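You operate a simulated robot arm through the tools that you are given. There is no shell and no other tool.

You run a simulated robot arm. Do the job below in one go: nothing can be reset, and whatever is moved stays where it is left.

TASK
Knock the rim's two high patches down to 0.00 mm, highest first.
Fine: open the tapper tap, read HIGH on the rim board, one blow each; tapper back on its mat, tap shut. The tank stays charged. Set down upright: air tapper.
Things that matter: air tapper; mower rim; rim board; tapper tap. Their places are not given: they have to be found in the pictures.

It is judged by the outcome, as a careful person would: the job done as asked, and still so three seconds after it is handed in. It fails if anything else is knocked over, pushed out of place, dropped, spilled or broken.

THE ROBOT
A 6-joint arm with a two-finger parallel gripper, fixed in place. Base frame: the origin is on the floor under the middle of its stand, x ahead of it, y to its left, z up; the work surface is at about z = 70. Readings come in cm, rad, newtons and seconds.
With the tool pointing down near the work surface it reaches from about 12 to 60 cm from the base axis. Its first joint turns from -2.007 to 2.007 rad. Payload 3.43 kg.
Tool frame: the origin (TCP) lies between the finger pads and is the grasp point; the fingertips stand 3.4 cm ahead of it; z points along the fingers, y is the line along which they close. Largest opening 12.8 cm; finger width 2.4, thickness 1.2; the body of the gripper, 4.8 by 13 cm, starts 9.6 cm behind the TCP.
Orientation is that of the tool frame in the base frame, as a unit quaternion [w, x, y, z]. With the fingers straight down and closing along the base's y, the tool's x points along the base's -x, its y along +y and its z along -z.

THE INTERFACE
- The arm moves only by the tool move_arm. Its argument "deltas" is a list of rows, each an object of numbers (a shift or turn left out is 0, a gripper value left out holds the last): "x", "y", "z": the shift along the tool's x, y, z in units of 300 mm (1.0 is 300 mm); "rx", "ry", "rz": the turn, a rotation vector about the tool's x, y, z in units of 180 degrees (1.0 is 180 degrees); "gripper": the closure in counts, from 0 (fully open) to 255 (shut). In form: [{"x": .., "y": .., "z": .., "rx": .., "ry": .., "rz": .., "gripper": ..}, ...]. A call has 1 to 20 rows; each row is the pose to reach, as a shift and turn from the pose commanded when the call began, along the tool's axes at that moment. A call with a number of a shift or a turn outside -1 to 1 is refused whole. Each row takes 0.2 s and may step no farther than 5 cm and 0.15 rad from the row before; otherwise, or with a gripper value out of range, the whole call is refused. Where a pose cannot be reached the arm comes as near as it can. A force on the tool above 90 N (or 10 N above the force at the start of the call, whichever is more), or a blocked arm, ends the call early, and 0.2 s more pass. The fingers move at their own pace (about 15.3 cm/s each) and stop on an object; they squeeze with about 39 N. The grip force told is the motor's: it shows also when the fingers shut on nothing. Time passes only in rows, and 0.2 s behind the last, so rows that repeat a pose let the fingers close. It gives the time, the measured TCP pose, the force on the tool (base axes), the opening and the grip force at its end, in the units of the frame above (readings bear some noise), with the torque about the TCP (base axes, N m) and any sound that the robot's microphone picked up.
- Cameras (640 x 400 px; columns grow to the right, rows downward): "scene" is fixed at [40.99, 49.41, 147.66]; the picture's right is [-1.00, 0.04, 0.00], its down [0.02, 0.63, -0.78] and it looks along [-0.03, -0.78, -0.63] (base axes); focal length 330 px, centre (320, 200). "wrist" rides on the gripper at [7.6, -1.1, -16] in the tool frame; the picture's right is [0.15, 0.99, 0.00], its down [-0.88, 0.13, -0.46] and it looks along [-0.45, 0.07, 0.89] (tool axes); focal length 234 px, centre (320, 200).
- snapshot(camera): a new picture of that camera. The clock stands still meanwhile.
- slide_trunk(by): slides the trunk up (or, below 0, down) by that many cm; the arm rides with it, the base frame stays. It gives what a move gives, with no picture.
- probe_pixels(camera, pixels): for up to 12 pixels [column, row] of the newest picture of that camera ("zoom" is the newest enlarged one), the place [x, y, z] in the base frame of the surface seen there, good to about 0.2 cm, but the place of the scene camera against the robot may be out by one fixed shift of up to 2.5 cm in any direction. The clock stands still meanwhile.
- close_up(camera, box): a new picture of the part [left, top, right, bottom] of that camera's present view, enlarged. The clock stands still meanwhile.
- finish_job(): hands the job in; it is judged then, once.

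Unless the task says otherwise, let go and move clear before handing in.

The tools are called after "Request:" as name(argument=value, ...) on one line, values as JSON. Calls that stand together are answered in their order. move_arm: Moves the arm, as the interface text tells. Its arguments: {"type":"object","properties":{"deltas":{"type":"array","items":{"type":"object","properties":{"x":{"type":"number"},"y":{"type":"number"},"z":{"type":"number"},"rx":{"type":"number"},"ry":{"type":"number"},"rz":{"type":"number"},"gripper":{"type":"number"}}}}},"required":["deltas"]} The other tools are called the same way: slide_trunk (by) moves the trunk up or down; snapshot (camera) takes a picture; probe_pixels (camera, pixels) gives the place of the surface under pixels of a picture; close_up (camera, box) takes an enlarged picture of a part of a camera's view; finish_job () hands the job in.

At the start:

```text
t: 0.0
tcp_pos: [33.07, -35.1, 109.36]
orientation: [0.0, 0.0, 1.0, 0.001]
force: [0.2, 0.2, 0.4]
torque: [0.02, -0.04, -0.03]
grip_width: 12.78
grasp_force: 0.0
trunk travel left (down, up): [-92.5, 6.5]
```

scene: 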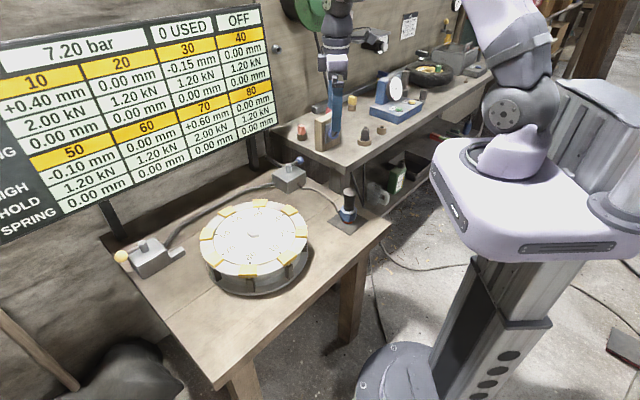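
wrist: 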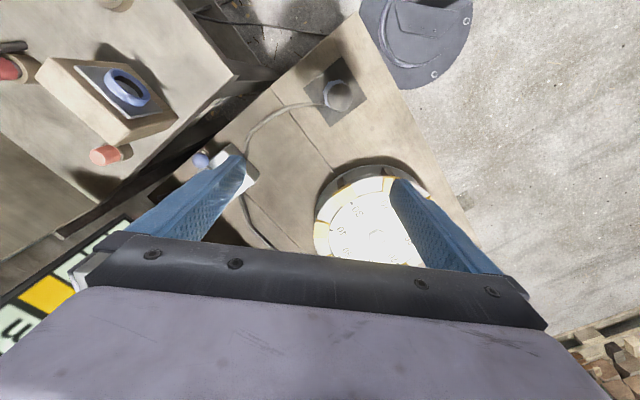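

The scene picture shows a board at upper left with readings (HIGH/HOLD/SPRING rows), a round rim near (255,240), a blue/black tapper near (347,205), and two tap boxes near (290,175) and (150,255). I'll take close-ups to read the details.

Request:
close_up(camera="scene", box=[0, 0, 290, 240])

Request:
close_up(camera="scene", box=[180, 130, 400, 310])

Request:
close_up(camera="scene", box=[100, 210, 220, 300])

```text
1.67 times, centred on (145, 120) of scene
```

zoom: 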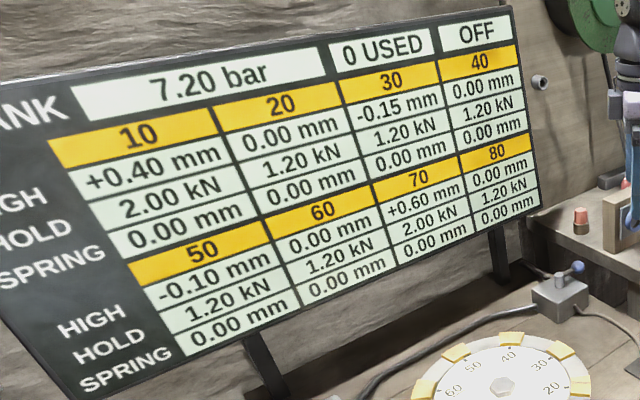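

```text
2.22 times, centred on (290, 220) of scene
```

zoom: 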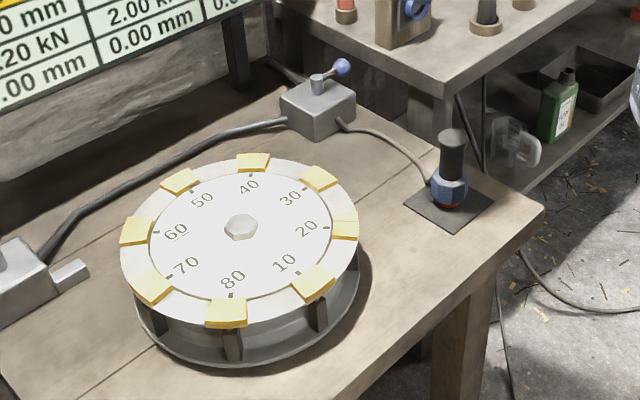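

```text
4.44 times, centred on (160, 255) of scene
```

zoom: 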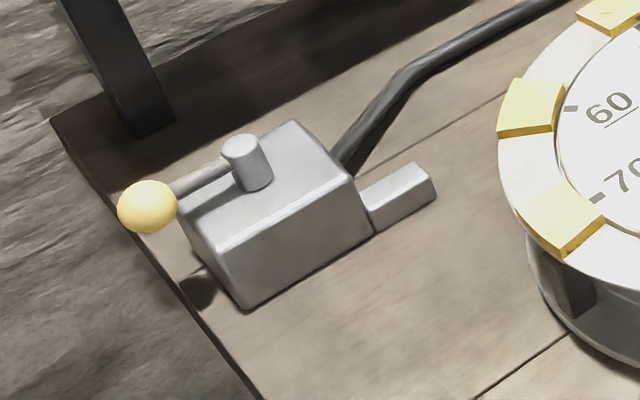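

The board reads 10: +0.40 mm and 70: +0.60 mm, both HOLD 2.00 kN; tank 7.20 bar, 0 USED, OFF. Next I'll probe the key things from the scene picture and look more closely at the tapper and taps.

Request:
close_up(camera="scene", box=[310, 170, 390, 240])

Request:
close_up(camera="scene", box=[255, 140, 335, 200])

Request:
close_up(camera="wrist", box=[160, 60, 480, 260])

Request:
probe_pixels(camera="scene", pixels=[[347, 192], [347, 212], [335, 224], [290, 180], [302, 160], [286, 163], [253, 232], [121, 256], [150, 255], [226, 265], [285, 258], [178, 252]])

Request:
probe_pixels(camera="wrist", pixels=[[338, 93], [325, 70], [200, 159], [245, 165], [245, 182], [350, 225], [320, 225], [326, 198], [355, 185], [388, 184], [310, 110], [365, 120]])

```text
5.71 times, centred on (350, 205) of scene
```

zoom: 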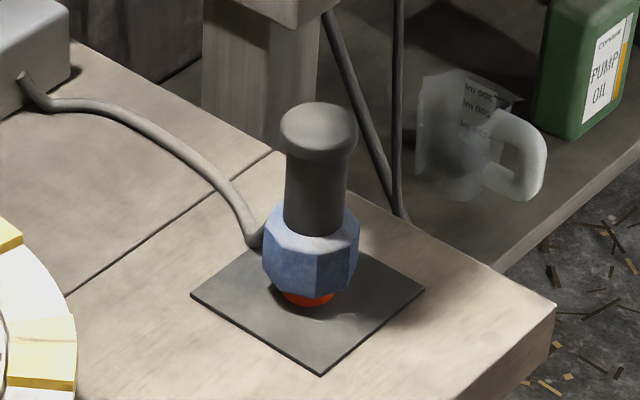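

```text
6.67 times, centred on (295, 170) of scene
```

zoom: 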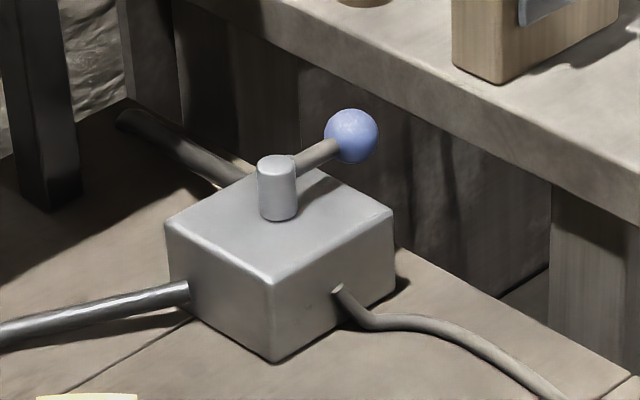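

```text
2.00 times, centred on (320, 160) of wrist
```

zoom: 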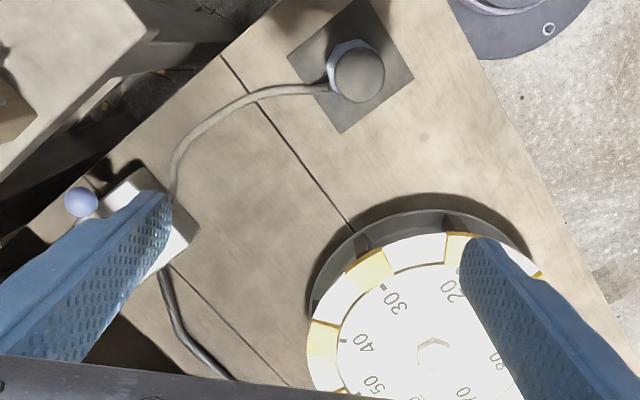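

```text
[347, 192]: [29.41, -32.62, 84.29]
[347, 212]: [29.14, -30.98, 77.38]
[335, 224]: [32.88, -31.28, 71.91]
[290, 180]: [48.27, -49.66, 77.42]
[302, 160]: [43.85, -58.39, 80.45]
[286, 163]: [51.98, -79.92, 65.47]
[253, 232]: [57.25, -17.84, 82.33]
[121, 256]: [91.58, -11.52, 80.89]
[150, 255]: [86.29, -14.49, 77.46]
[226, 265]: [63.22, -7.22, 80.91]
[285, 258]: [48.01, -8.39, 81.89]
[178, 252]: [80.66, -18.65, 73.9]
```

```text
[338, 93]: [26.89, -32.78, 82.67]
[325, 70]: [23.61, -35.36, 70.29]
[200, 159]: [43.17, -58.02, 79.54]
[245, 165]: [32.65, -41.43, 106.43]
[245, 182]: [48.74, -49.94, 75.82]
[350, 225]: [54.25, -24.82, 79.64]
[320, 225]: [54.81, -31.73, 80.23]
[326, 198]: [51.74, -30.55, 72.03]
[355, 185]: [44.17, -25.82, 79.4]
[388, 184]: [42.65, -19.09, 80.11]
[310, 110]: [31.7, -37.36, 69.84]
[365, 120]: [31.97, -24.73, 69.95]
```

The tapper stands at about (26.9,-32.8), its hose runs to the blue-ball tap near (48,-51), and the yellow-ball valve at (91,-12) looks like a separate dump valve, which I'll leave alone. I'll probe matching points in both cameras to find the scene shift.

Request:
probe_pixels(camera="scene", pixels=[[255, 232], [213, 260], [287, 257], [248, 270], [301, 233], [289, 210], [260, 203], [227, 212], [208, 233], [330, 219], [358, 216], [340, 280]])

Request:
probe_pixels(camera="wrist", pixels=[[376, 236], [345, 195], [321, 230], [360, 210], [338, 90], [333, 100], [340, 96], [240, 178], [252, 178], [205, 160], [196, 160], [391, 186]])

```text
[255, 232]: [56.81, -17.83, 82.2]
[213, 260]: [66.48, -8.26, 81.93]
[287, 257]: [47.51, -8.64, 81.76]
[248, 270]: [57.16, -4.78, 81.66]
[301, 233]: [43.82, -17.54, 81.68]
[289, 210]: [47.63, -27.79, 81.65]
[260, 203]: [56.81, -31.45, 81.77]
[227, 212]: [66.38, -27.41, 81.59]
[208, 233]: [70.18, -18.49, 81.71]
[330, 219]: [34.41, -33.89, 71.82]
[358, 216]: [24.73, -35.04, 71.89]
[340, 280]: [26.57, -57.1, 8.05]
```

```text
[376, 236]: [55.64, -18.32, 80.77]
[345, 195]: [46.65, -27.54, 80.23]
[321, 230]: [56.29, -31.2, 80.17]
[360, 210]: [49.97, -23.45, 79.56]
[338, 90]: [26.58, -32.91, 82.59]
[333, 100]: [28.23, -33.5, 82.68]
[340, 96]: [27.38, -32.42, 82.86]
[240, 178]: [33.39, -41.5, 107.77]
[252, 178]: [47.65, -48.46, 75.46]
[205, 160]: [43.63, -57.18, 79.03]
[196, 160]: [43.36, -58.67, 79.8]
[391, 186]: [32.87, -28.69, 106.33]
```

The two cameras agree within a shift of about (0.9, 0.2, 1.5) cm: rim centre is ~(56,-18.1), patch 70 ~(65.6,-8.4,80.3), patch 10 ~(46.6,-8.6,80.3). I'll turn the tool to face the tap and get a closer wrist view of it.

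Request:
move_arm(deltas=[{"x": -0.02, "y": -0.02, "z": 0.03, "rz": 0.045}, {"x": -0.04, "y": -0.04, "z": 0.06, "rz": 0.09}, {"x": -0.06, "y": -0.06, "z": 0.09, "rz": 0.135}, {"x": -0.08, "y": -0.08, "z": 0.11, "rz": 0.18}, {"x": -0.1, "y": -0.1, "z": 0.13, "rz": 0.225}, {"x": -0.1, "y": -0.1, "z": 0.13, "rz": 0.256}, {"x": -0.1, "y": -0.1, "z": 0.13, "rz": 0.256}])

Request:
snapshot(camera="wrist")

Request:
snapshot(camera="scene")

```text
t: 1.6
tcp_pos: [36.04, -38.07, 105.59]
orientation: [0.0, 0.391, 0.92, 0.0]
force: [-0.5, 0.5, 0.0]
torque: [0.0, 0.0, 0.02]
grip_width: 12.81
grasp_force: 0.1
trunk travel left (down, up): [-92.5, 6.5]
```

```text
taken
```

wrist: 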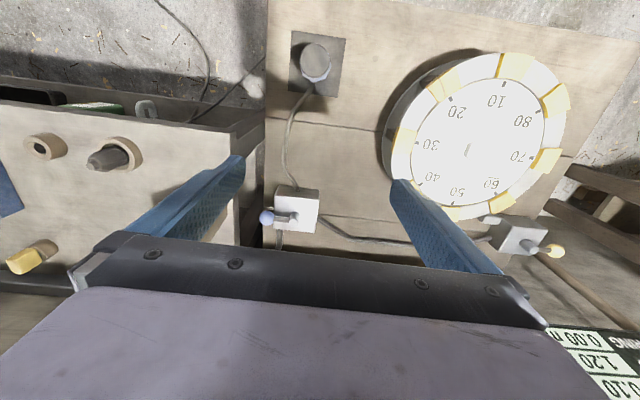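

```text
taken
```

scene: 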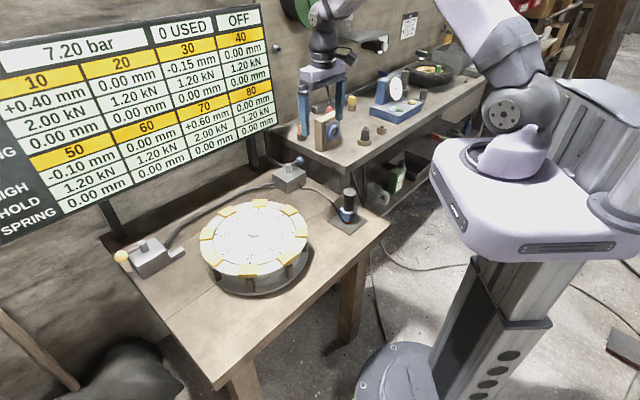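

The wrist view now shows the tap with the blue ball near (280,215), the rim numbered with 70 at (518,157) and 10 at (503,101), and the yellow valve near (530,240). I'll enlarge these.

Request:
close_up(camera="wrist", box=[240, 170, 360, 260])

Request:
close_up(camera="wrist", box=[370, 40, 600, 270])

Request:
close_up(camera="wrist", box=[270, 20, 370, 110])

Request:
probe_pixels(camera="wrist", pixels=[[265, 216], [283, 217], [296, 215], [274, 186], [320, 194], [316, 232], [316, 66], [549, 159], [518, 66], [466, 150], [315, 50], [552, 252]])

```text
4.44 times, centred on (300, 215) of wrist
```

zoom: 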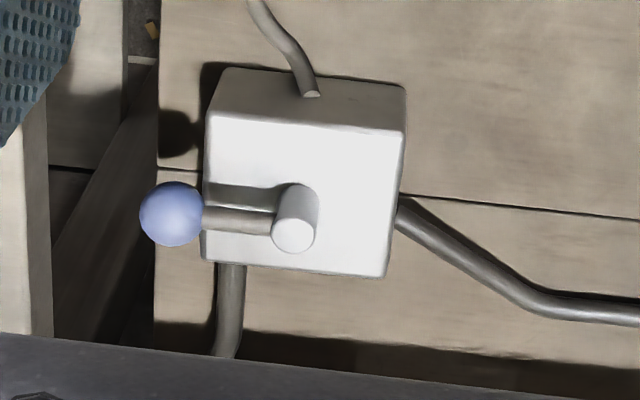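

```text
1.74 times, centred on (485, 155) of wrist
```

zoom: 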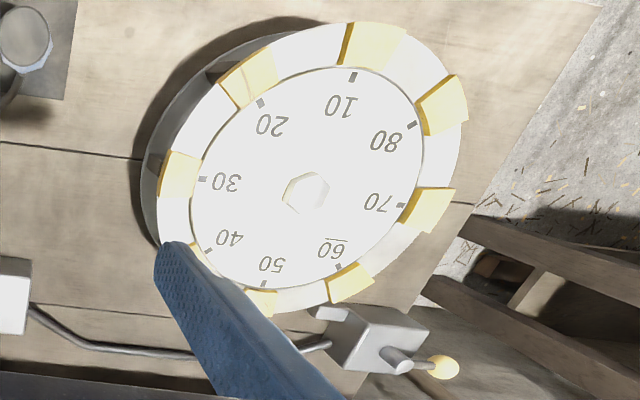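

```text
4.44 times, centred on (320, 65) of wrist
```

zoom: 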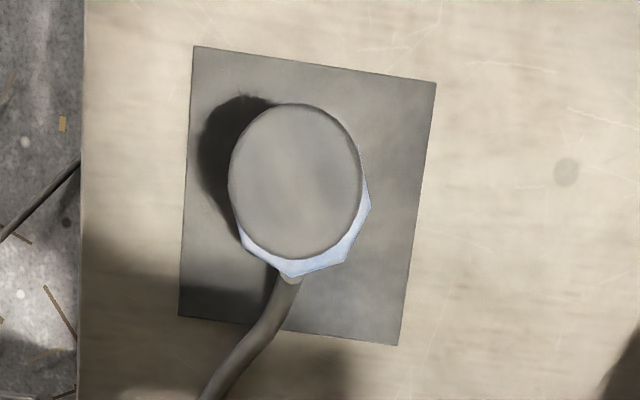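

```text
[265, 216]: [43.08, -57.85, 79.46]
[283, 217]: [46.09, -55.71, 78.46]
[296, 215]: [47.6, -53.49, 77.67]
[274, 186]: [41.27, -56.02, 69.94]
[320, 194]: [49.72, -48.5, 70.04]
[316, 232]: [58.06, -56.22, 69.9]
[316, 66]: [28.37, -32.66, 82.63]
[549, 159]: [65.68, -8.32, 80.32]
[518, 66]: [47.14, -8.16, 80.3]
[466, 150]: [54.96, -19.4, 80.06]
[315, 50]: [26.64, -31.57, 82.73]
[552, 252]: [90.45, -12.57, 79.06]
```

Both views agree on patch 70 at ~(65.7,-8.3,80.3) and patch 10 at ~(47,-8.3,80.3); the tap lever points at the blue ball (43.1,-57.9,79.5), about 72 cm from the base, so the tool will need tilting. I'll probe the tap in detail and the arm's shoulder to judge reach.

Request:
probe_pixels(camera="wrist", pixels=[[294, 223], [266, 218], [276, 196], [319, 200], [314, 231], [274, 228], [297, 190], [282, 219], [100, 160], [230, 230], [240, 120], [250, 245]])

Request:
probe_pixels(camera="scene", pixels=[[500, 115], [530, 160], [460, 150], [520, 60], [495, 20], [580, 180], [325, 50], [258, 150], [105, 215], [250, 8], [275, 120], [300, 130]])

```text
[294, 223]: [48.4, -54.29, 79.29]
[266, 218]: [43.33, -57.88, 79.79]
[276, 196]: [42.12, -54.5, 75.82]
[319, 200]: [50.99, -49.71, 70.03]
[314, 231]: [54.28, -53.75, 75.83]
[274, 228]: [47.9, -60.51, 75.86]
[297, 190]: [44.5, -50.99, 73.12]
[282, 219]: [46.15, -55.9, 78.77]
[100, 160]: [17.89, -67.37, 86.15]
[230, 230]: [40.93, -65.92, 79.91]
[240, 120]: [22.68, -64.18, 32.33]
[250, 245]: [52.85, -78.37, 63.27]
```

```text
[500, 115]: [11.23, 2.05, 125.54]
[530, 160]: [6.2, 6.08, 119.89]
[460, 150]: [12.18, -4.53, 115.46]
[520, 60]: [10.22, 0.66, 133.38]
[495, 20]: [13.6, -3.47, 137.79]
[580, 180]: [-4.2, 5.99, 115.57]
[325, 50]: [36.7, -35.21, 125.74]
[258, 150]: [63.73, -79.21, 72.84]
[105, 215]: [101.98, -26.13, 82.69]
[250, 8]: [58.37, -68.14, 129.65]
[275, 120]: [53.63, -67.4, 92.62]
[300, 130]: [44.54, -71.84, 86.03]
```

The tap box centre and spindle are at ~(48.2,-54.1), box top z≈75.8, ball centre ~(43.7,-58.6,78.5), and the bench is turned about 45°. Next I'll close the fingers and test the tilted reach above the tap at a safe height.

Request:
move_arm(deltas=[{"x": -0.08, "y": -0.03, "z": 0.04, "ry": -0.028, "gripper": 255}, {"x": -0.16, "y": -0.06, "z": 0.08, "ry": -0.056, "gripper": 255}, {"x": -0.24, "y": -0.09, "z": 0.12, "ry": -0.084}, {"x": -0.32, "y": -0.12, "z": 0.16, "ry": -0.112}, {"x": -0.4, "y": -0.15, "z": 0.2, "ry": -0.14}, {"x": -0.48, "y": -0.18, "z": 0.24, "ry": -0.168}, {"x": -0.56, "y": -0.21, "z": 0.28, "ry": -0.194}, {"x": -0.56, "y": -0.21, "z": 0.28, "ry": -0.194}])

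Request:
snapshot(camera="wrist")

Request:
snapshot(camera="scene")

```text
t: 3.4
tcp_pos: [43.13, -54.61, 97.3]
orientation: [0.277, 0.373, 0.878, -0.118]
force: [-0.6, 0.1, 0.2]
torque: [0.0, -0.01, -0.01]
grip_width: 0.0
grasp_force: 33.0
trunk travel left (down, up): [-92.5, 6.5]
```

```text
taken
```

wrist: 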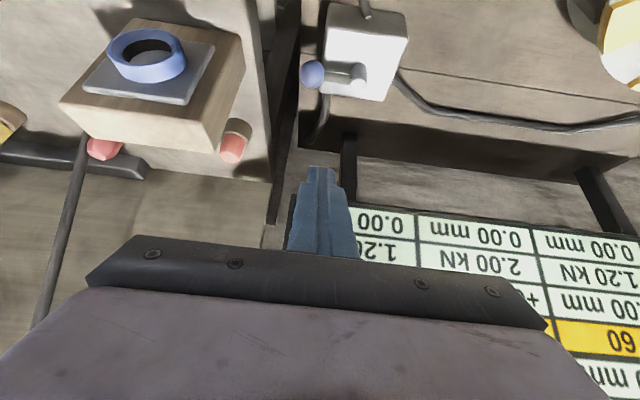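

```text
taken
```

scene: 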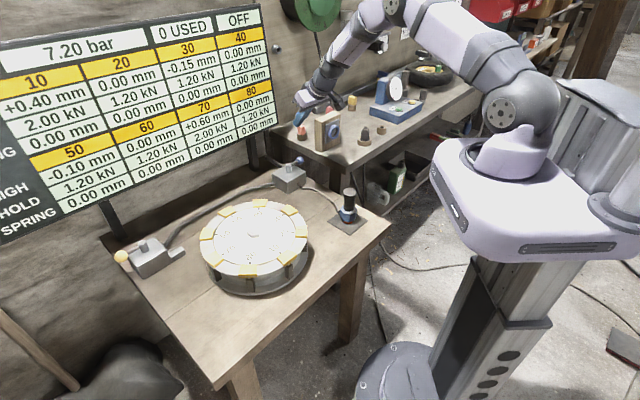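

The tilted tool reaches there without trouble, with closed fingertips seen at (320,170) and the ball at (312,74). I'll probe the neighbouring bench's objects and the tap again for clearance.

Request:
probe_pixels(camera="wrist", pixels=[[146, 40], [205, 80], [240, 40], [232, 135], [105, 148], [270, 170], [262, 60], [312, 74], [359, 76], [336, 68], [285, 30], [300, 20]])

Request:
close_up(camera="wrist", box=[260, 0, 440, 130])

```text
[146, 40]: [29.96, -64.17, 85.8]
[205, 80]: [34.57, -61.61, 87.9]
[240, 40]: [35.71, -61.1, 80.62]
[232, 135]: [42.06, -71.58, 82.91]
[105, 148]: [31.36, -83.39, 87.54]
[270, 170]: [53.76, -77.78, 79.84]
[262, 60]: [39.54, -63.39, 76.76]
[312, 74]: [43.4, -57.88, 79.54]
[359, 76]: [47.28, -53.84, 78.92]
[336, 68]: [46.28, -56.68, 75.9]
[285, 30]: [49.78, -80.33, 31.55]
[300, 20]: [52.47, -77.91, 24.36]
```

```text
3.08 times, centred on (350, 65) of wrist
```

zoom: 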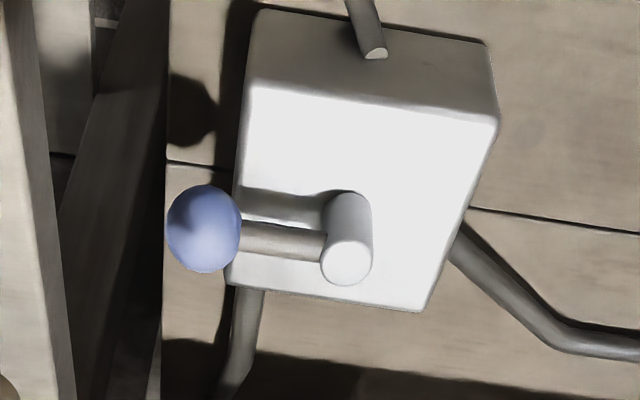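

The neighbouring bench edge lies ~6 cm beyond the ball and its wooden block ~9 cm away, so there is room. I'll bring the closed fingers down on the robot's side of the ball with a smaller tilt (27°), stopping just above first.

Request:
move_arm(deltas=[{"x": 0.076, "y": -0.026, "z": 0.073, "ry": 0.015}, {"x": 0.152, "y": -0.052, "z": 0.146, "ry": 0.03}, {"x": 0.2285, "y": -0.0783, "z": 0.2188, "ry": 0.0444}, {"x": 0.2285, "y": -0.0783, "z": 0.2188, "ry": 0.0444}])

Request:
snapshot(camera="wrist")

Request:
close_up(camera="scene", box=[240, 60, 400, 220])

```text
t: 4.4
tcp_pos: [40.18, -54.81, 87.95]
orientation: [0.215, 0.38, 0.895, -0.091]
force: [-0.4, -1.3, 0.1]
torque: [-0.04, -0.01, -0.02]
grip_width: 0.0
grasp_force: 33.4
trunk travel left (down, up): [-92.5, 6.5]
```

```text
taken
```

wrist: 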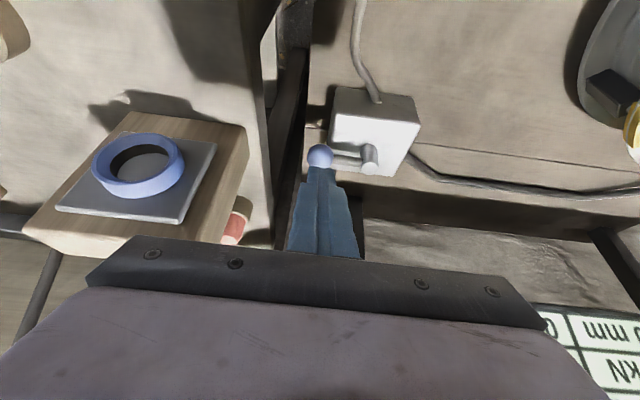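

```text
2.50 times, centred on (320, 140) of scene
```

zoom: 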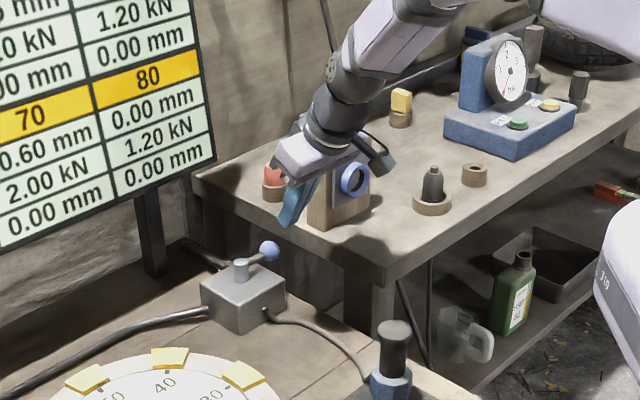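

The fingertips (320,175) are now just short of the ball (319,155) in line of sight, and the wooden block is at left. I'll probe the block's near corner to check the gripper body will clear it.

Request:
probe_pixels(camera="wrist", pixels=[[244, 128], [240, 150], [215, 150], [230, 140], [135, 114], [180, 140], [248, 180], [210, 225], [245, 215], [319, 155], [305, 130], [371, 160]])

```text
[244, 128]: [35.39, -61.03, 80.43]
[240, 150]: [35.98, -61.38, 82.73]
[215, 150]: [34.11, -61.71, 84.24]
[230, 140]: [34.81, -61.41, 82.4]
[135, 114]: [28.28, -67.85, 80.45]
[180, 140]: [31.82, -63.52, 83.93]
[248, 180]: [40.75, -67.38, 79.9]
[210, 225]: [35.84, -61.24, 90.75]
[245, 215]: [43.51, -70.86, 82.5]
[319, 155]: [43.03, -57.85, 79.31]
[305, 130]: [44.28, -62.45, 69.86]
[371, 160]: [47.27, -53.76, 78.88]
```

The block's corner is well clear (about 4 cm) of where the gripper body will be. I'll go straight down so the fingertips sit beside the ball on the robot's side.

Request:
move_arm(deltas=[{"x": 0.0421, "z": 0.0827}, {"x": 0.0843, "z": 0.1653}, {"x": 0.1264, "z": 0.248}, {"x": 0.1264, "z": 0.248}])

Request:
snapshot(camera="wrist")

Request:
close_up(camera="scene", box=[250, 100, 370, 200])

```text
t: 5.4
tcp_pos: [40.14, -54.88, 79.53]
orientation: [0.214, 0.38, 0.895, -0.091]
force: [-0.4, 1.4, 0.6]
torque: [0.07, 0.01, 0.01]
grip_width: 0.0
grasp_force: 33.0
trunk travel left (down, up): [-92.5, 6.5]
```

```text
taken
```

wrist: 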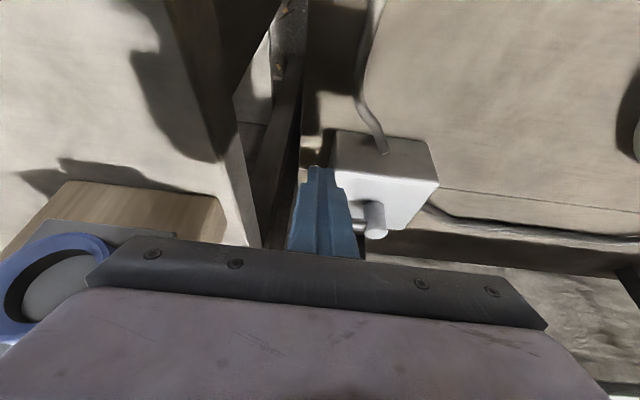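

```text
4.00 times, centred on (310, 150) of scene
```

zoom: 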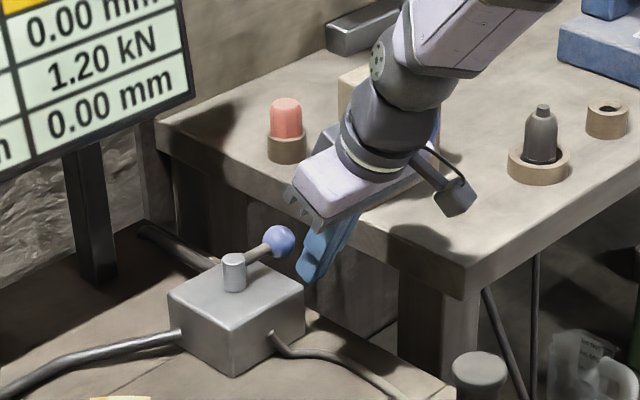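

The fingertips are on the robot's side of the ball with a small gap. I'll nudge outward slowly in small steps to test whether the lever turns that way.

Request:
move_arm(deltas=[{"x": -0.0297, "z": 0.0151}, {"x": -0.0446, "z": 0.0227}, {"x": -0.0594, "z": 0.0303}, {"x": -0.0742, "z": 0.0378}])

Request:
close_up(camera="scene", box=[250, 100, 370, 200])

```text
t: 6.4
tcp_pos: [41.29, -56.19, 79.22]
orientation: [0.21, 0.381, 0.896, -0.087]
force: [-20.2, 14.0, -0.1]
torque: [0.23, 0.39, -0.02]
grip_width: 0.0
grasp_force: 33.1
trunk travel left (down, up): [-92.5, 6.5]
```

```text
4.00 times, centred on (310, 150) of scene
```

zoom: 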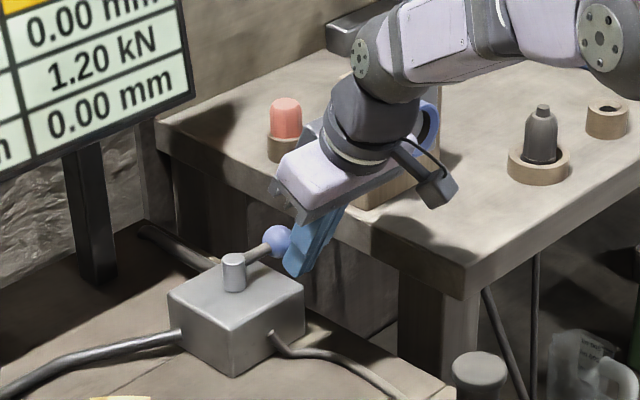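

The lever is blocked that way (about 24 N with no movement), so it must turn toward the robot. I'll back off, rise, and come around to the far side of the ball.

Request:
move_arm(deltas=[{"x": 0.0742, "z": -0.0378}, {"x": 0.0112, "z": -0.1616}, {"x": -0.0518, "z": -0.2853}, {"x": -0.1148, "z": -0.4088}, {"x": -0.1148, "z": -0.4088}])

Request:
close_up(camera="scene", box=[0, 0, 360, 200])

```text
t: 7.6
tcp_pos: [40.35, -54.76, 91.9]
orientation: [0.214, 0.38, 0.895, -0.091]
force: [0.0, -0.4, -0.1]
torque: [0.0, -0.04, 0.0]
grip_width: 0.0
grasp_force: 33.8
trunk travel left (down, up): [-92.5, 6.5]
```

```text
1.78 times, centred on (180, 100) of scene
```

zoom: 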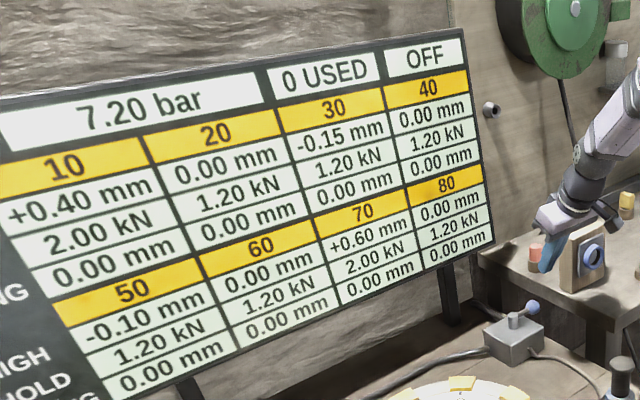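

Clear and up, with the board still OFF and 0 USED. Now I'll move outward over the lever at this height, past the ball.

Request:
move_arm(deltas=[{"x": -0.083, "y": 0.005, "z": 0.0423}, {"x": -0.166, "y": 0.01, "z": 0.0847}, {"x": -0.2495, "y": 0.01, "z": 0.127}, {"x": -0.2495, "y": 0.01, "z": 0.127}])

Request:
snapshot(camera="wrist")

Request:
close_up(camera="scene", box=[240, 60, 380, 200])

```text
t: 8.6
tcp_pos: [45.19, -58.96, 92.36]
orientation: [0.214, 0.381, 0.895, -0.091]
force: [-0.1, -0.1, -0.4]
torque: [0.0, 0.01, 0.0]
grip_width: 0.0
grasp_force: 33.6
out of reach, approached as far as the arm can: row 3, 4
trunk travel left (down, up): [-92.5, 6.5]
```

```text
taken
```

wrist: 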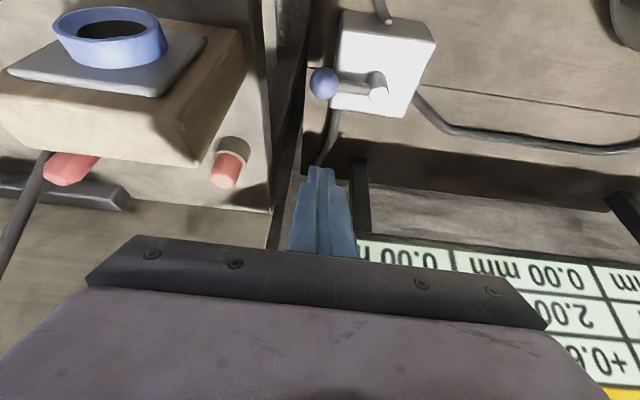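

```text
2.86 times, centred on (310, 130) of scene
```

zoom: 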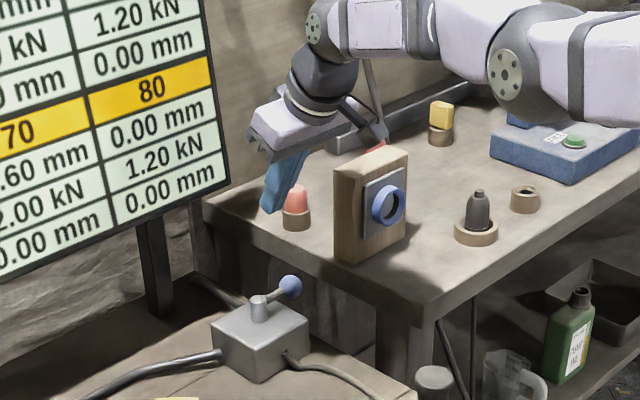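

The arm stopped short at this tilt (74 cm from the base). I'll tilt the tool further outward to 40° in place, which should extend the reach.

Request:
move_arm(deltas=[{"ry": -0.025}, {"ry": -0.05}, {"ry": -0.0722}, {"ry": -0.0722}])

Request:
snapshot(camera="wrist")

```text
t: 9.6
tcp_pos: [45.12, -59.17, 92.33]
orientation: [0.315, 0.368, 0.864, -0.134]
force: [-0.9, 0.2, -0.2]
torque: [0.03, 0.01, 0.04]
grip_width: 0.01
grasp_force: 33.1
trunk travel left (down, up): [-92.5, 6.5]
```

```text
taken
```

wrist: 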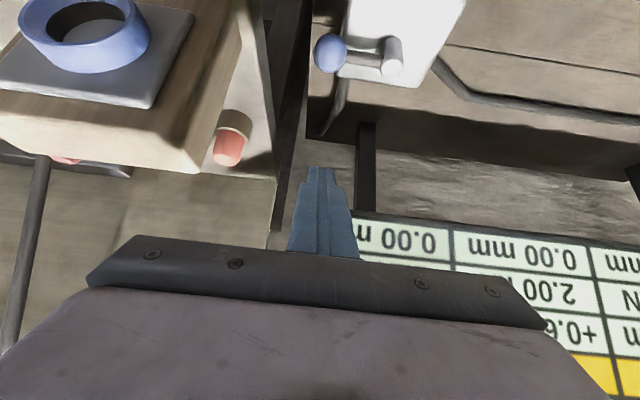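

At 40° tilt the TCP is at (45.1,-59.2,92.3), 1.5 cm past the ball line. I'll go a further 2 cm out and down to z≈88, checking reach.

Request:
move_arm(deltas=[{"x": 0.0205, "z": 0.0763}, {"x": 0.041, "z": 0.1526}, {"x": 0.041, "z": 0.1526}])

Request:
close_up(camera="scene", box=[240, 60, 380, 200])

Request:
snapshot(camera="wrist")

```text
t: 10.4
tcp_pos: [46.4, -60.48, 88.11]
orientation: [0.314, 0.367, 0.865, -0.133]
force: [-0.2, 0.8, 0.3]
torque: [-0.01, -0.01, 0.02]
grip_width: 0.03
grasp_force: 33.4
trunk travel left (down, up): [-92.5, 6.5]
```

```text
2.86 times, centred on (310, 130) of scene
```

zoom: 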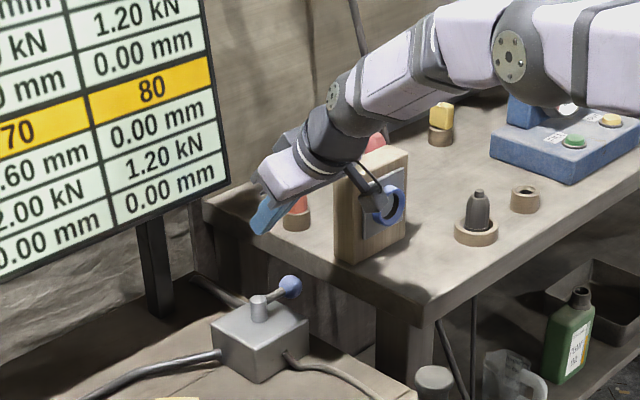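

```text
taken
```

wrist: 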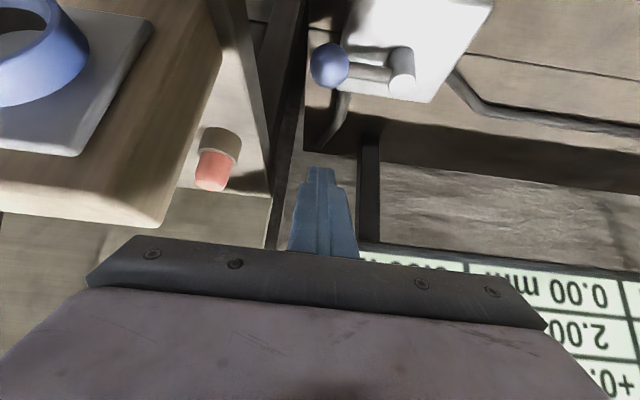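

The TCP is at (46.4,-60.5,88.1), beyond the ball, with the block about 1.5 cm clear of the gripper body. I'll go straight down so the fingertips hook behind the ball.

Request:
move_arm(deltas=[{"x": 0.059, "z": 0.0738}, {"x": 0.118, "z": 0.1475}, {"x": 0.177, "z": 0.2213}, {"x": 0.177, "z": 0.2213}])

Request:
close_up(camera="scene", box=[240, 80, 380, 200])

Request:
snapshot(camera="wrist")

```text
t: 11.4
tcp_pos: [45.77, -58.77, 80.79]
orientation: [0.316, 0.367, 0.865, -0.134]
force: [-0.4, -2.2, 3.5]
torque: [-0.02, 0.03, 0.01]
grip_width: 0.0
grasp_force: 32.5
out of reach, approached as far as the arm can: row 2, 3, 4
trunk travel left (down, up): [-92.5, 6.5]
```

```text
3.33 times, centred on (310, 140) of scene
```

zoom: 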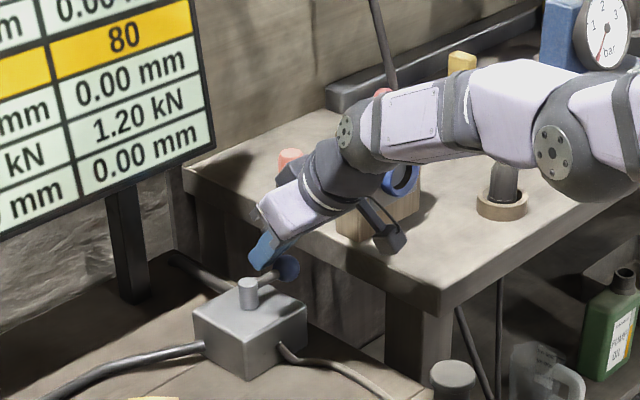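

```text
taken
```

wrist: 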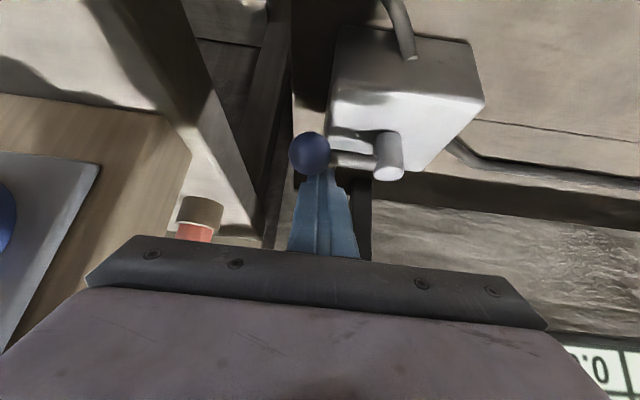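

The arm ran out of reach on the way down (TCP stopped at 80.8, drifting inward onto the ball). I'll go back up to where it was reachable and then use the trunk to bring the whole arm down instead.

Request:
move_arm(deltas=[{"x": -0.1, "y": -0.012, "z": -0.075}, {"x": -0.2, "y": -0.0243, "z": -0.15}, {"x": -0.2, "y": -0.0243, "z": -0.15}])

Request:
snapshot(camera="scene")

Request:
probe_pixels(camera="scene", pixels=[[440, 200], [465, 240], [470, 262], [437, 150], [480, 250], [540, 262], [389, 222], [370, 255], [215, 388], [350, 180], [440, 130], [460, 285]])

```text
t: 12.2
tcp_pos: [46.98, -61.07, 87.67]
orientation: [0.317, 0.365, 0.866, -0.129]
force: [0.8, -0.5, -0.8]
torque: [0.01, -0.01, 0.0]
grip_width: 0.05
grasp_force: 33.0
out of reach, approached as far as the arm can: row 2, 3
trunk travel left (down, up): [-92.5, 6.5]
```

```text
taken
```

scene: 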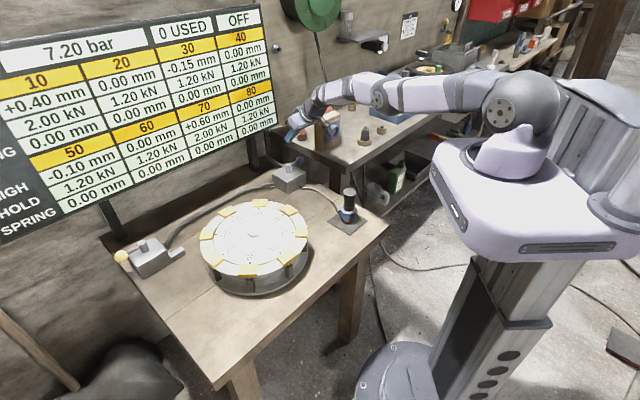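

```text
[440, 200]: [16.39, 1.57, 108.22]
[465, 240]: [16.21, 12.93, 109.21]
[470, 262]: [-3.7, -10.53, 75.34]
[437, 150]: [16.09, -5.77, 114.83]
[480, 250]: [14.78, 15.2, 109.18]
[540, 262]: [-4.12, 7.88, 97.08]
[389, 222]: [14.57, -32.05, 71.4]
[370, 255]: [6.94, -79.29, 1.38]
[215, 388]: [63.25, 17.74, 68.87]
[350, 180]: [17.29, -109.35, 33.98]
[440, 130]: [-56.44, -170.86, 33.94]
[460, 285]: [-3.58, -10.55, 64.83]
```

The arm is nearly straight at (47.0,-61.1,87.7), well placed past the ball. I'll lower the trunk 8.1 cm so the fingertips come down behind the ball.

Request:
slide_trunk(by=-8.1)

Request:
close_up(camera="scene", box=[240, 80, 380, 200])

Request:
snapshot(camera="wrist")

```text
t: 13.4
tcp_pos: [46.82, -61.06, 79.51]
orientation: [0.317, 0.365, 0.866, -0.13]
force: [0.0, 0.0, 0.1]
torque: [0.0, 0.0, 0.01]
grip_width: 0.02
grasp_force: 32.8
trunk travel left (down, up): [-84.4, 14.6]
```

```text
3.33 times, centred on (310, 140) of scene
```

zoom: 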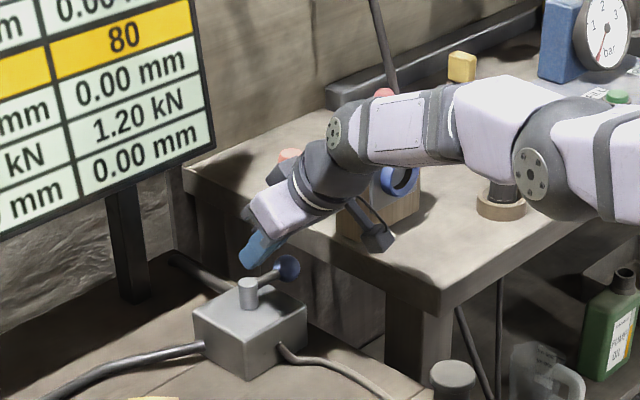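

```text
taken
```

wrist: 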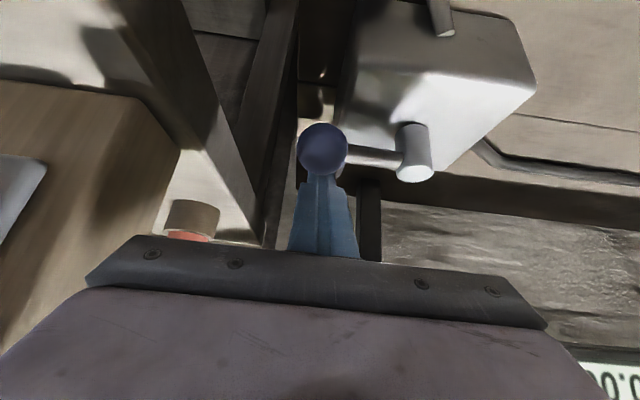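

The fingertips now sit behind the ball (ball at (322,148), fingertips hidden behind it). I'll pull gently toward the robot in small steps and watch the force.

Request:
move_arm(deltas=[{"x": 0.0255, "z": -0.0214}, {"x": 0.0434, "z": -0.0364}, {"x": 0.0613, "z": -0.0514}, {"x": 0.0791, "z": -0.0664}])

Request:
close_up(camera="scene", box=[240, 80, 380, 200])

```text
t: 14.4
tcp_pos: [44.83, -58.85, 79.69]
orientation: [0.317, 0.365, 0.866, -0.13]
force: [0.3, 0.3, 2.3]
torque: [0.03, 0.05, 0.01]
grip_width: 0.0
grasp_force: 33.4
trunk travel left (down, up): [-84.4, 14.6]
```

```text
3.33 times, centred on (310, 140) of scene
```

zoom: 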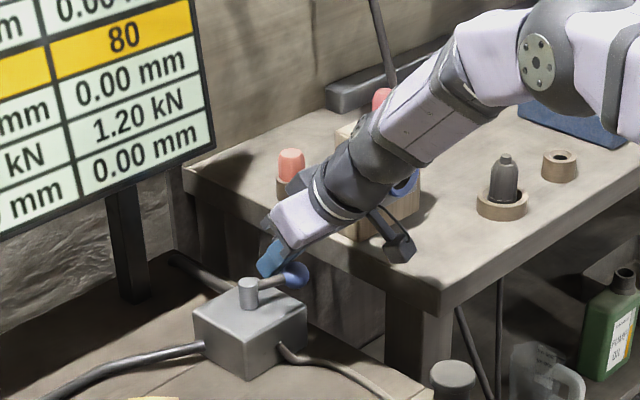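

The lever moves this way with only ~2 N. I'll keep pulling inward along its arc.

Request:
move_arm(deltas=[{"x": 0.0357, "z": -0.03}, {"x": 0.0715, "z": -0.06}, {"x": 0.1072, "y": 0.003, "z": -0.09}, {"x": 0.1072, "y": 0.003, "z": -0.09}])

Request:
snapshot(camera="scene")

Request:
snapshot(camera="wrist")

```text
t: 15.4
tcp_pos: [41.8, -55.8, 79.41]
orientation: [0.316, 0.365, 0.866, -0.129]
force: [0.3, -0.3, 0.3]
torque: [0.01, -0.01, 0.0]
grip_width: 0.0
grasp_force: 33.4
trunk travel left (down, up): [-84.4, 14.6]
```

```text
taken
```

scene: 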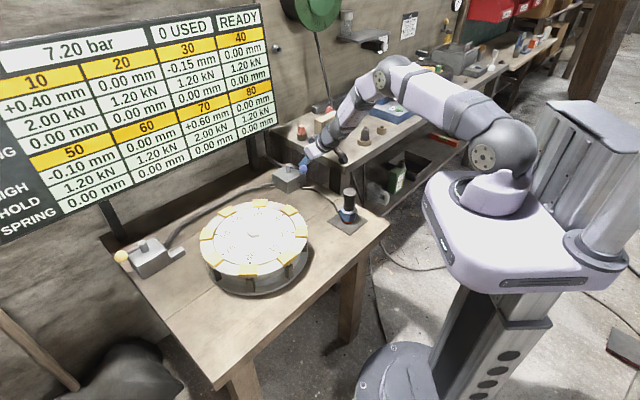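

```text
taken
```

wrist: 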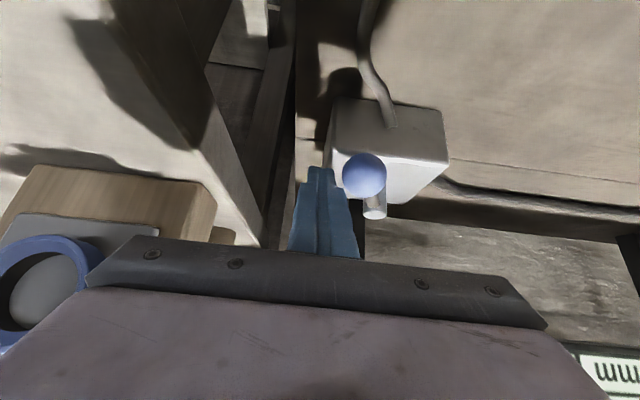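

The board now says READY at (238,18) and the ball has swung toward the robot (wrist (363,175)). I'll check how far the lever has turned.

Request:
close_up(camera="scene", box=[250, 120, 350, 210])

Request:
probe_pixels(camera="wrist", pixels=[[363, 175], [375, 208], [363, 165], [370, 180]])

Request:
close_up(camera="scene", box=[0, 0, 290, 240])

```text
4.44 times, centred on (300, 165) of scene
```

zoom: 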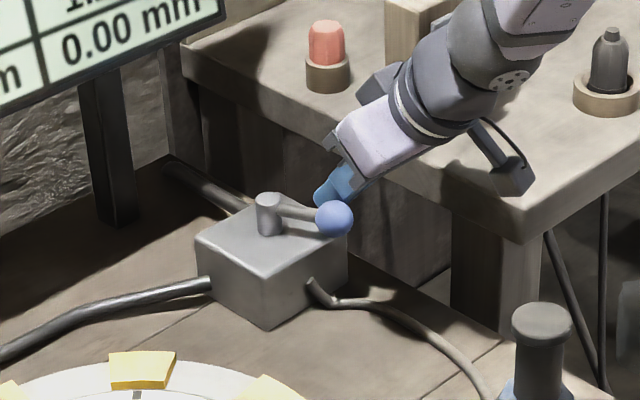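

```text
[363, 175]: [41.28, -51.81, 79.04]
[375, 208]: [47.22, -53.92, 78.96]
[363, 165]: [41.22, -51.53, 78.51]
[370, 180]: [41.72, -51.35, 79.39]
```

```text
1.67 times, centred on (145, 120) of scene
```

zoom: 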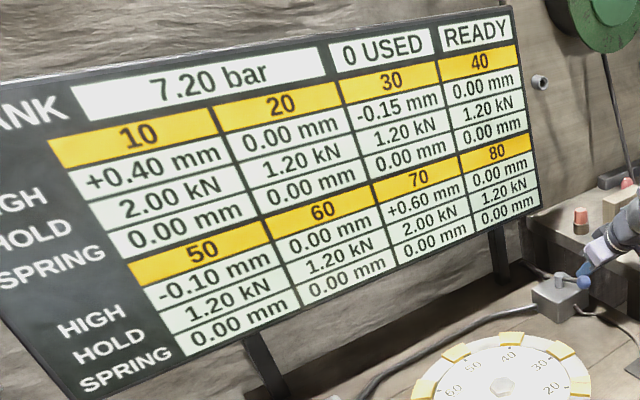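

The lever has turned about 57° so far; I'll follow the arc with the fingers' side to take it close to a full quarter turn, watching the force for the stop.

Request:
move_arm(deltas=[{"x": 0.0366, "y": 0.01, "z": -0.0394}, {"x": 0.0702, "y": 0.0433, "z": -0.072}, {"x": 0.088, "y": 0.0733, "z": -0.087}, {"x": 0.0931, "y": 0.0933, "z": -0.0913}])

Request:
close_up(camera="scene", box=[250, 120, 350, 210])

Request:
snapshot(camera="wrist")

```text
t: 16.4
tcp_pos: [41.09, -51.07, 79.95]
orientation: [0.316, 0.366, 0.865, -0.13]
force: [-2.1, -4.6, -1.1]
torque: [-0.06, 0.03, -0.12]
grip_width: 0.0
grasp_force: 33.0
trunk travel left (down, up): [-84.4, 14.6]
```

```text
4.44 times, centred on (300, 165) of scene
```

zoom: 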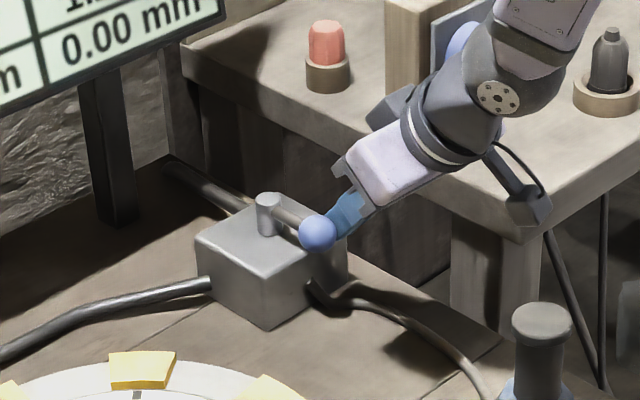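

```text
taken
```

wrist: 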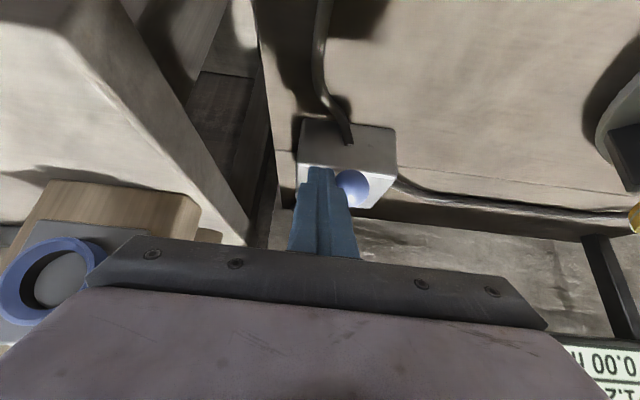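

The lever is now about a quarter turn open with only ~5 N on the fingers. I'll back off from the ball, rise, and check the board.

Request:
move_arm(deltas=[{"y": -0.04}, {"x": -0.0857, "y": -0.04, "z": -0.1021}, {"x": -0.1715, "y": -0.04, "z": -0.2043}, {"x": -0.2572, "y": -0.04, "z": -0.3064}, {"x": -0.1767, "y": -0.04, "z": -0.4177}, {"x": -0.0957, "y": -0.04, "z": -0.529}])

Request:
snapshot(camera="scene")

Request:
close_up(camera="scene", box=[250, 120, 400, 250])

```text
t: 17.8
tcp_pos: [34.67, -46.05, 93.93]
orientation: [0.318, 0.365, 0.865, -0.13]
force: [0.0, -0.1, 0.1]
torque: [0.02, -0.02, 0.01]
grip_width: 0.0
grasp_force: 33.1
trunk travel left (down, up): [-84.4, 14.6]
```

```text
taken
```

scene: 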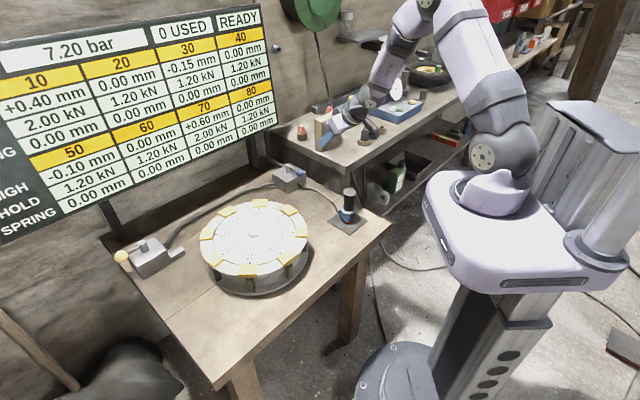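

```text
3.08 times, centred on (325, 185) of scene
```

zoom: 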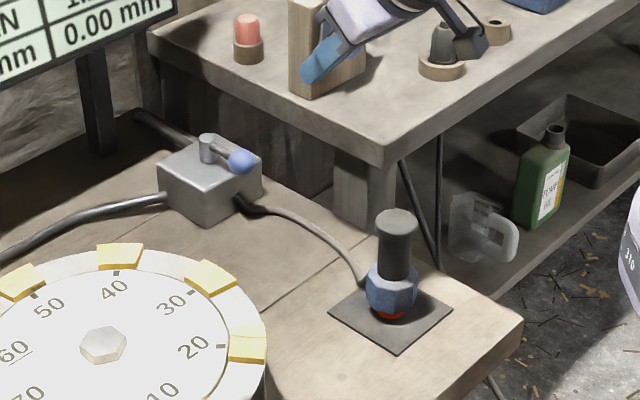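

The board says READY with the lever turned toward the robot. Next I'll measure the tapper closely in the scene picture.

Request:
close_up(camera="scene", box=[320, 180, 376, 236])

Request:
probe_pixels(camera="zoom", pixels=[[320, 80], [320, 120], [320, 180], [320, 220], [320, 250], [320, 300], [290, 130], [350, 130], [290, 250], [350, 250], [320, 330], [320, 360]])

```text
7.14 times, centred on (348, 208) of scene
```

zoom: 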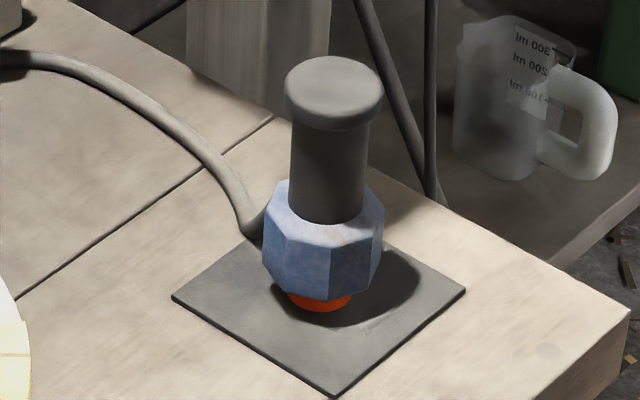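

```text
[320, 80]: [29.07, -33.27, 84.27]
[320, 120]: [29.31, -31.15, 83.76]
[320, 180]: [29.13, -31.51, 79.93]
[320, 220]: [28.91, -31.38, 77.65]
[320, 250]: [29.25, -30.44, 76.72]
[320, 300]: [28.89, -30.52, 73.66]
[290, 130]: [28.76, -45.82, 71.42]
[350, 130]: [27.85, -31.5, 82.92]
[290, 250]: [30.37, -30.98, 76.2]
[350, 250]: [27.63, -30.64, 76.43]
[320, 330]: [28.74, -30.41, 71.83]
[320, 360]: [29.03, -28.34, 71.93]
```

The tapper is ~12.4 cm tall: knob (4.4 cm) at z≈81–82.7, handle ~3.6 cm, octagon below 76.2, with its axis near (27.6,-32.4). I'll bring the tool over it with a 15° outward tilt, fingers open to ~8 cm, and take a closer look.

Request:
move_arm(deltas=[{"x": 0.0, "y": 0.0, "z": -0.1, "ry": 0.02, "gripper": 100}, {"x": 0.07, "y": 0.035, "z": -0.18, "ry": 0.055}, {"x": 0.145, "y": 0.073, "z": -0.26, "ry": 0.09}, {"x": 0.22, "y": 0.11, "z": -0.34, "ry": 0.12}, {"x": 0.29, "y": 0.146, "z": -0.418, "ry": 0.1389}, {"x": 0.29, "y": 0.146, "z": -0.418, "ry": 0.1389}])

Request:
snapshot(camera="wrist")

Request:
snapshot(camera="scene")

```text
t: 19.2
tcp_pos: [27.39, -32.73, 97.97]
orientation: [0.122, 0.384, 0.914, -0.047]
force: [0.0, -0.3, 0.9]
torque: [0.01, -0.03, -0.01]
grip_width: 7.8
grasp_force: 0.1
trunk travel left (down, up): [-84.4, 14.6]
```

```text
taken
```

wrist: 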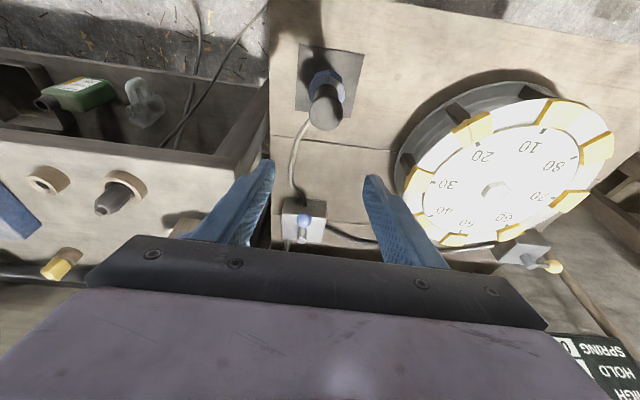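

```text
taken
```

scene: 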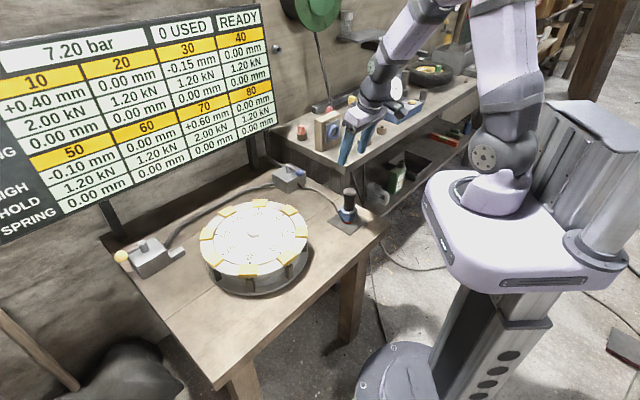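

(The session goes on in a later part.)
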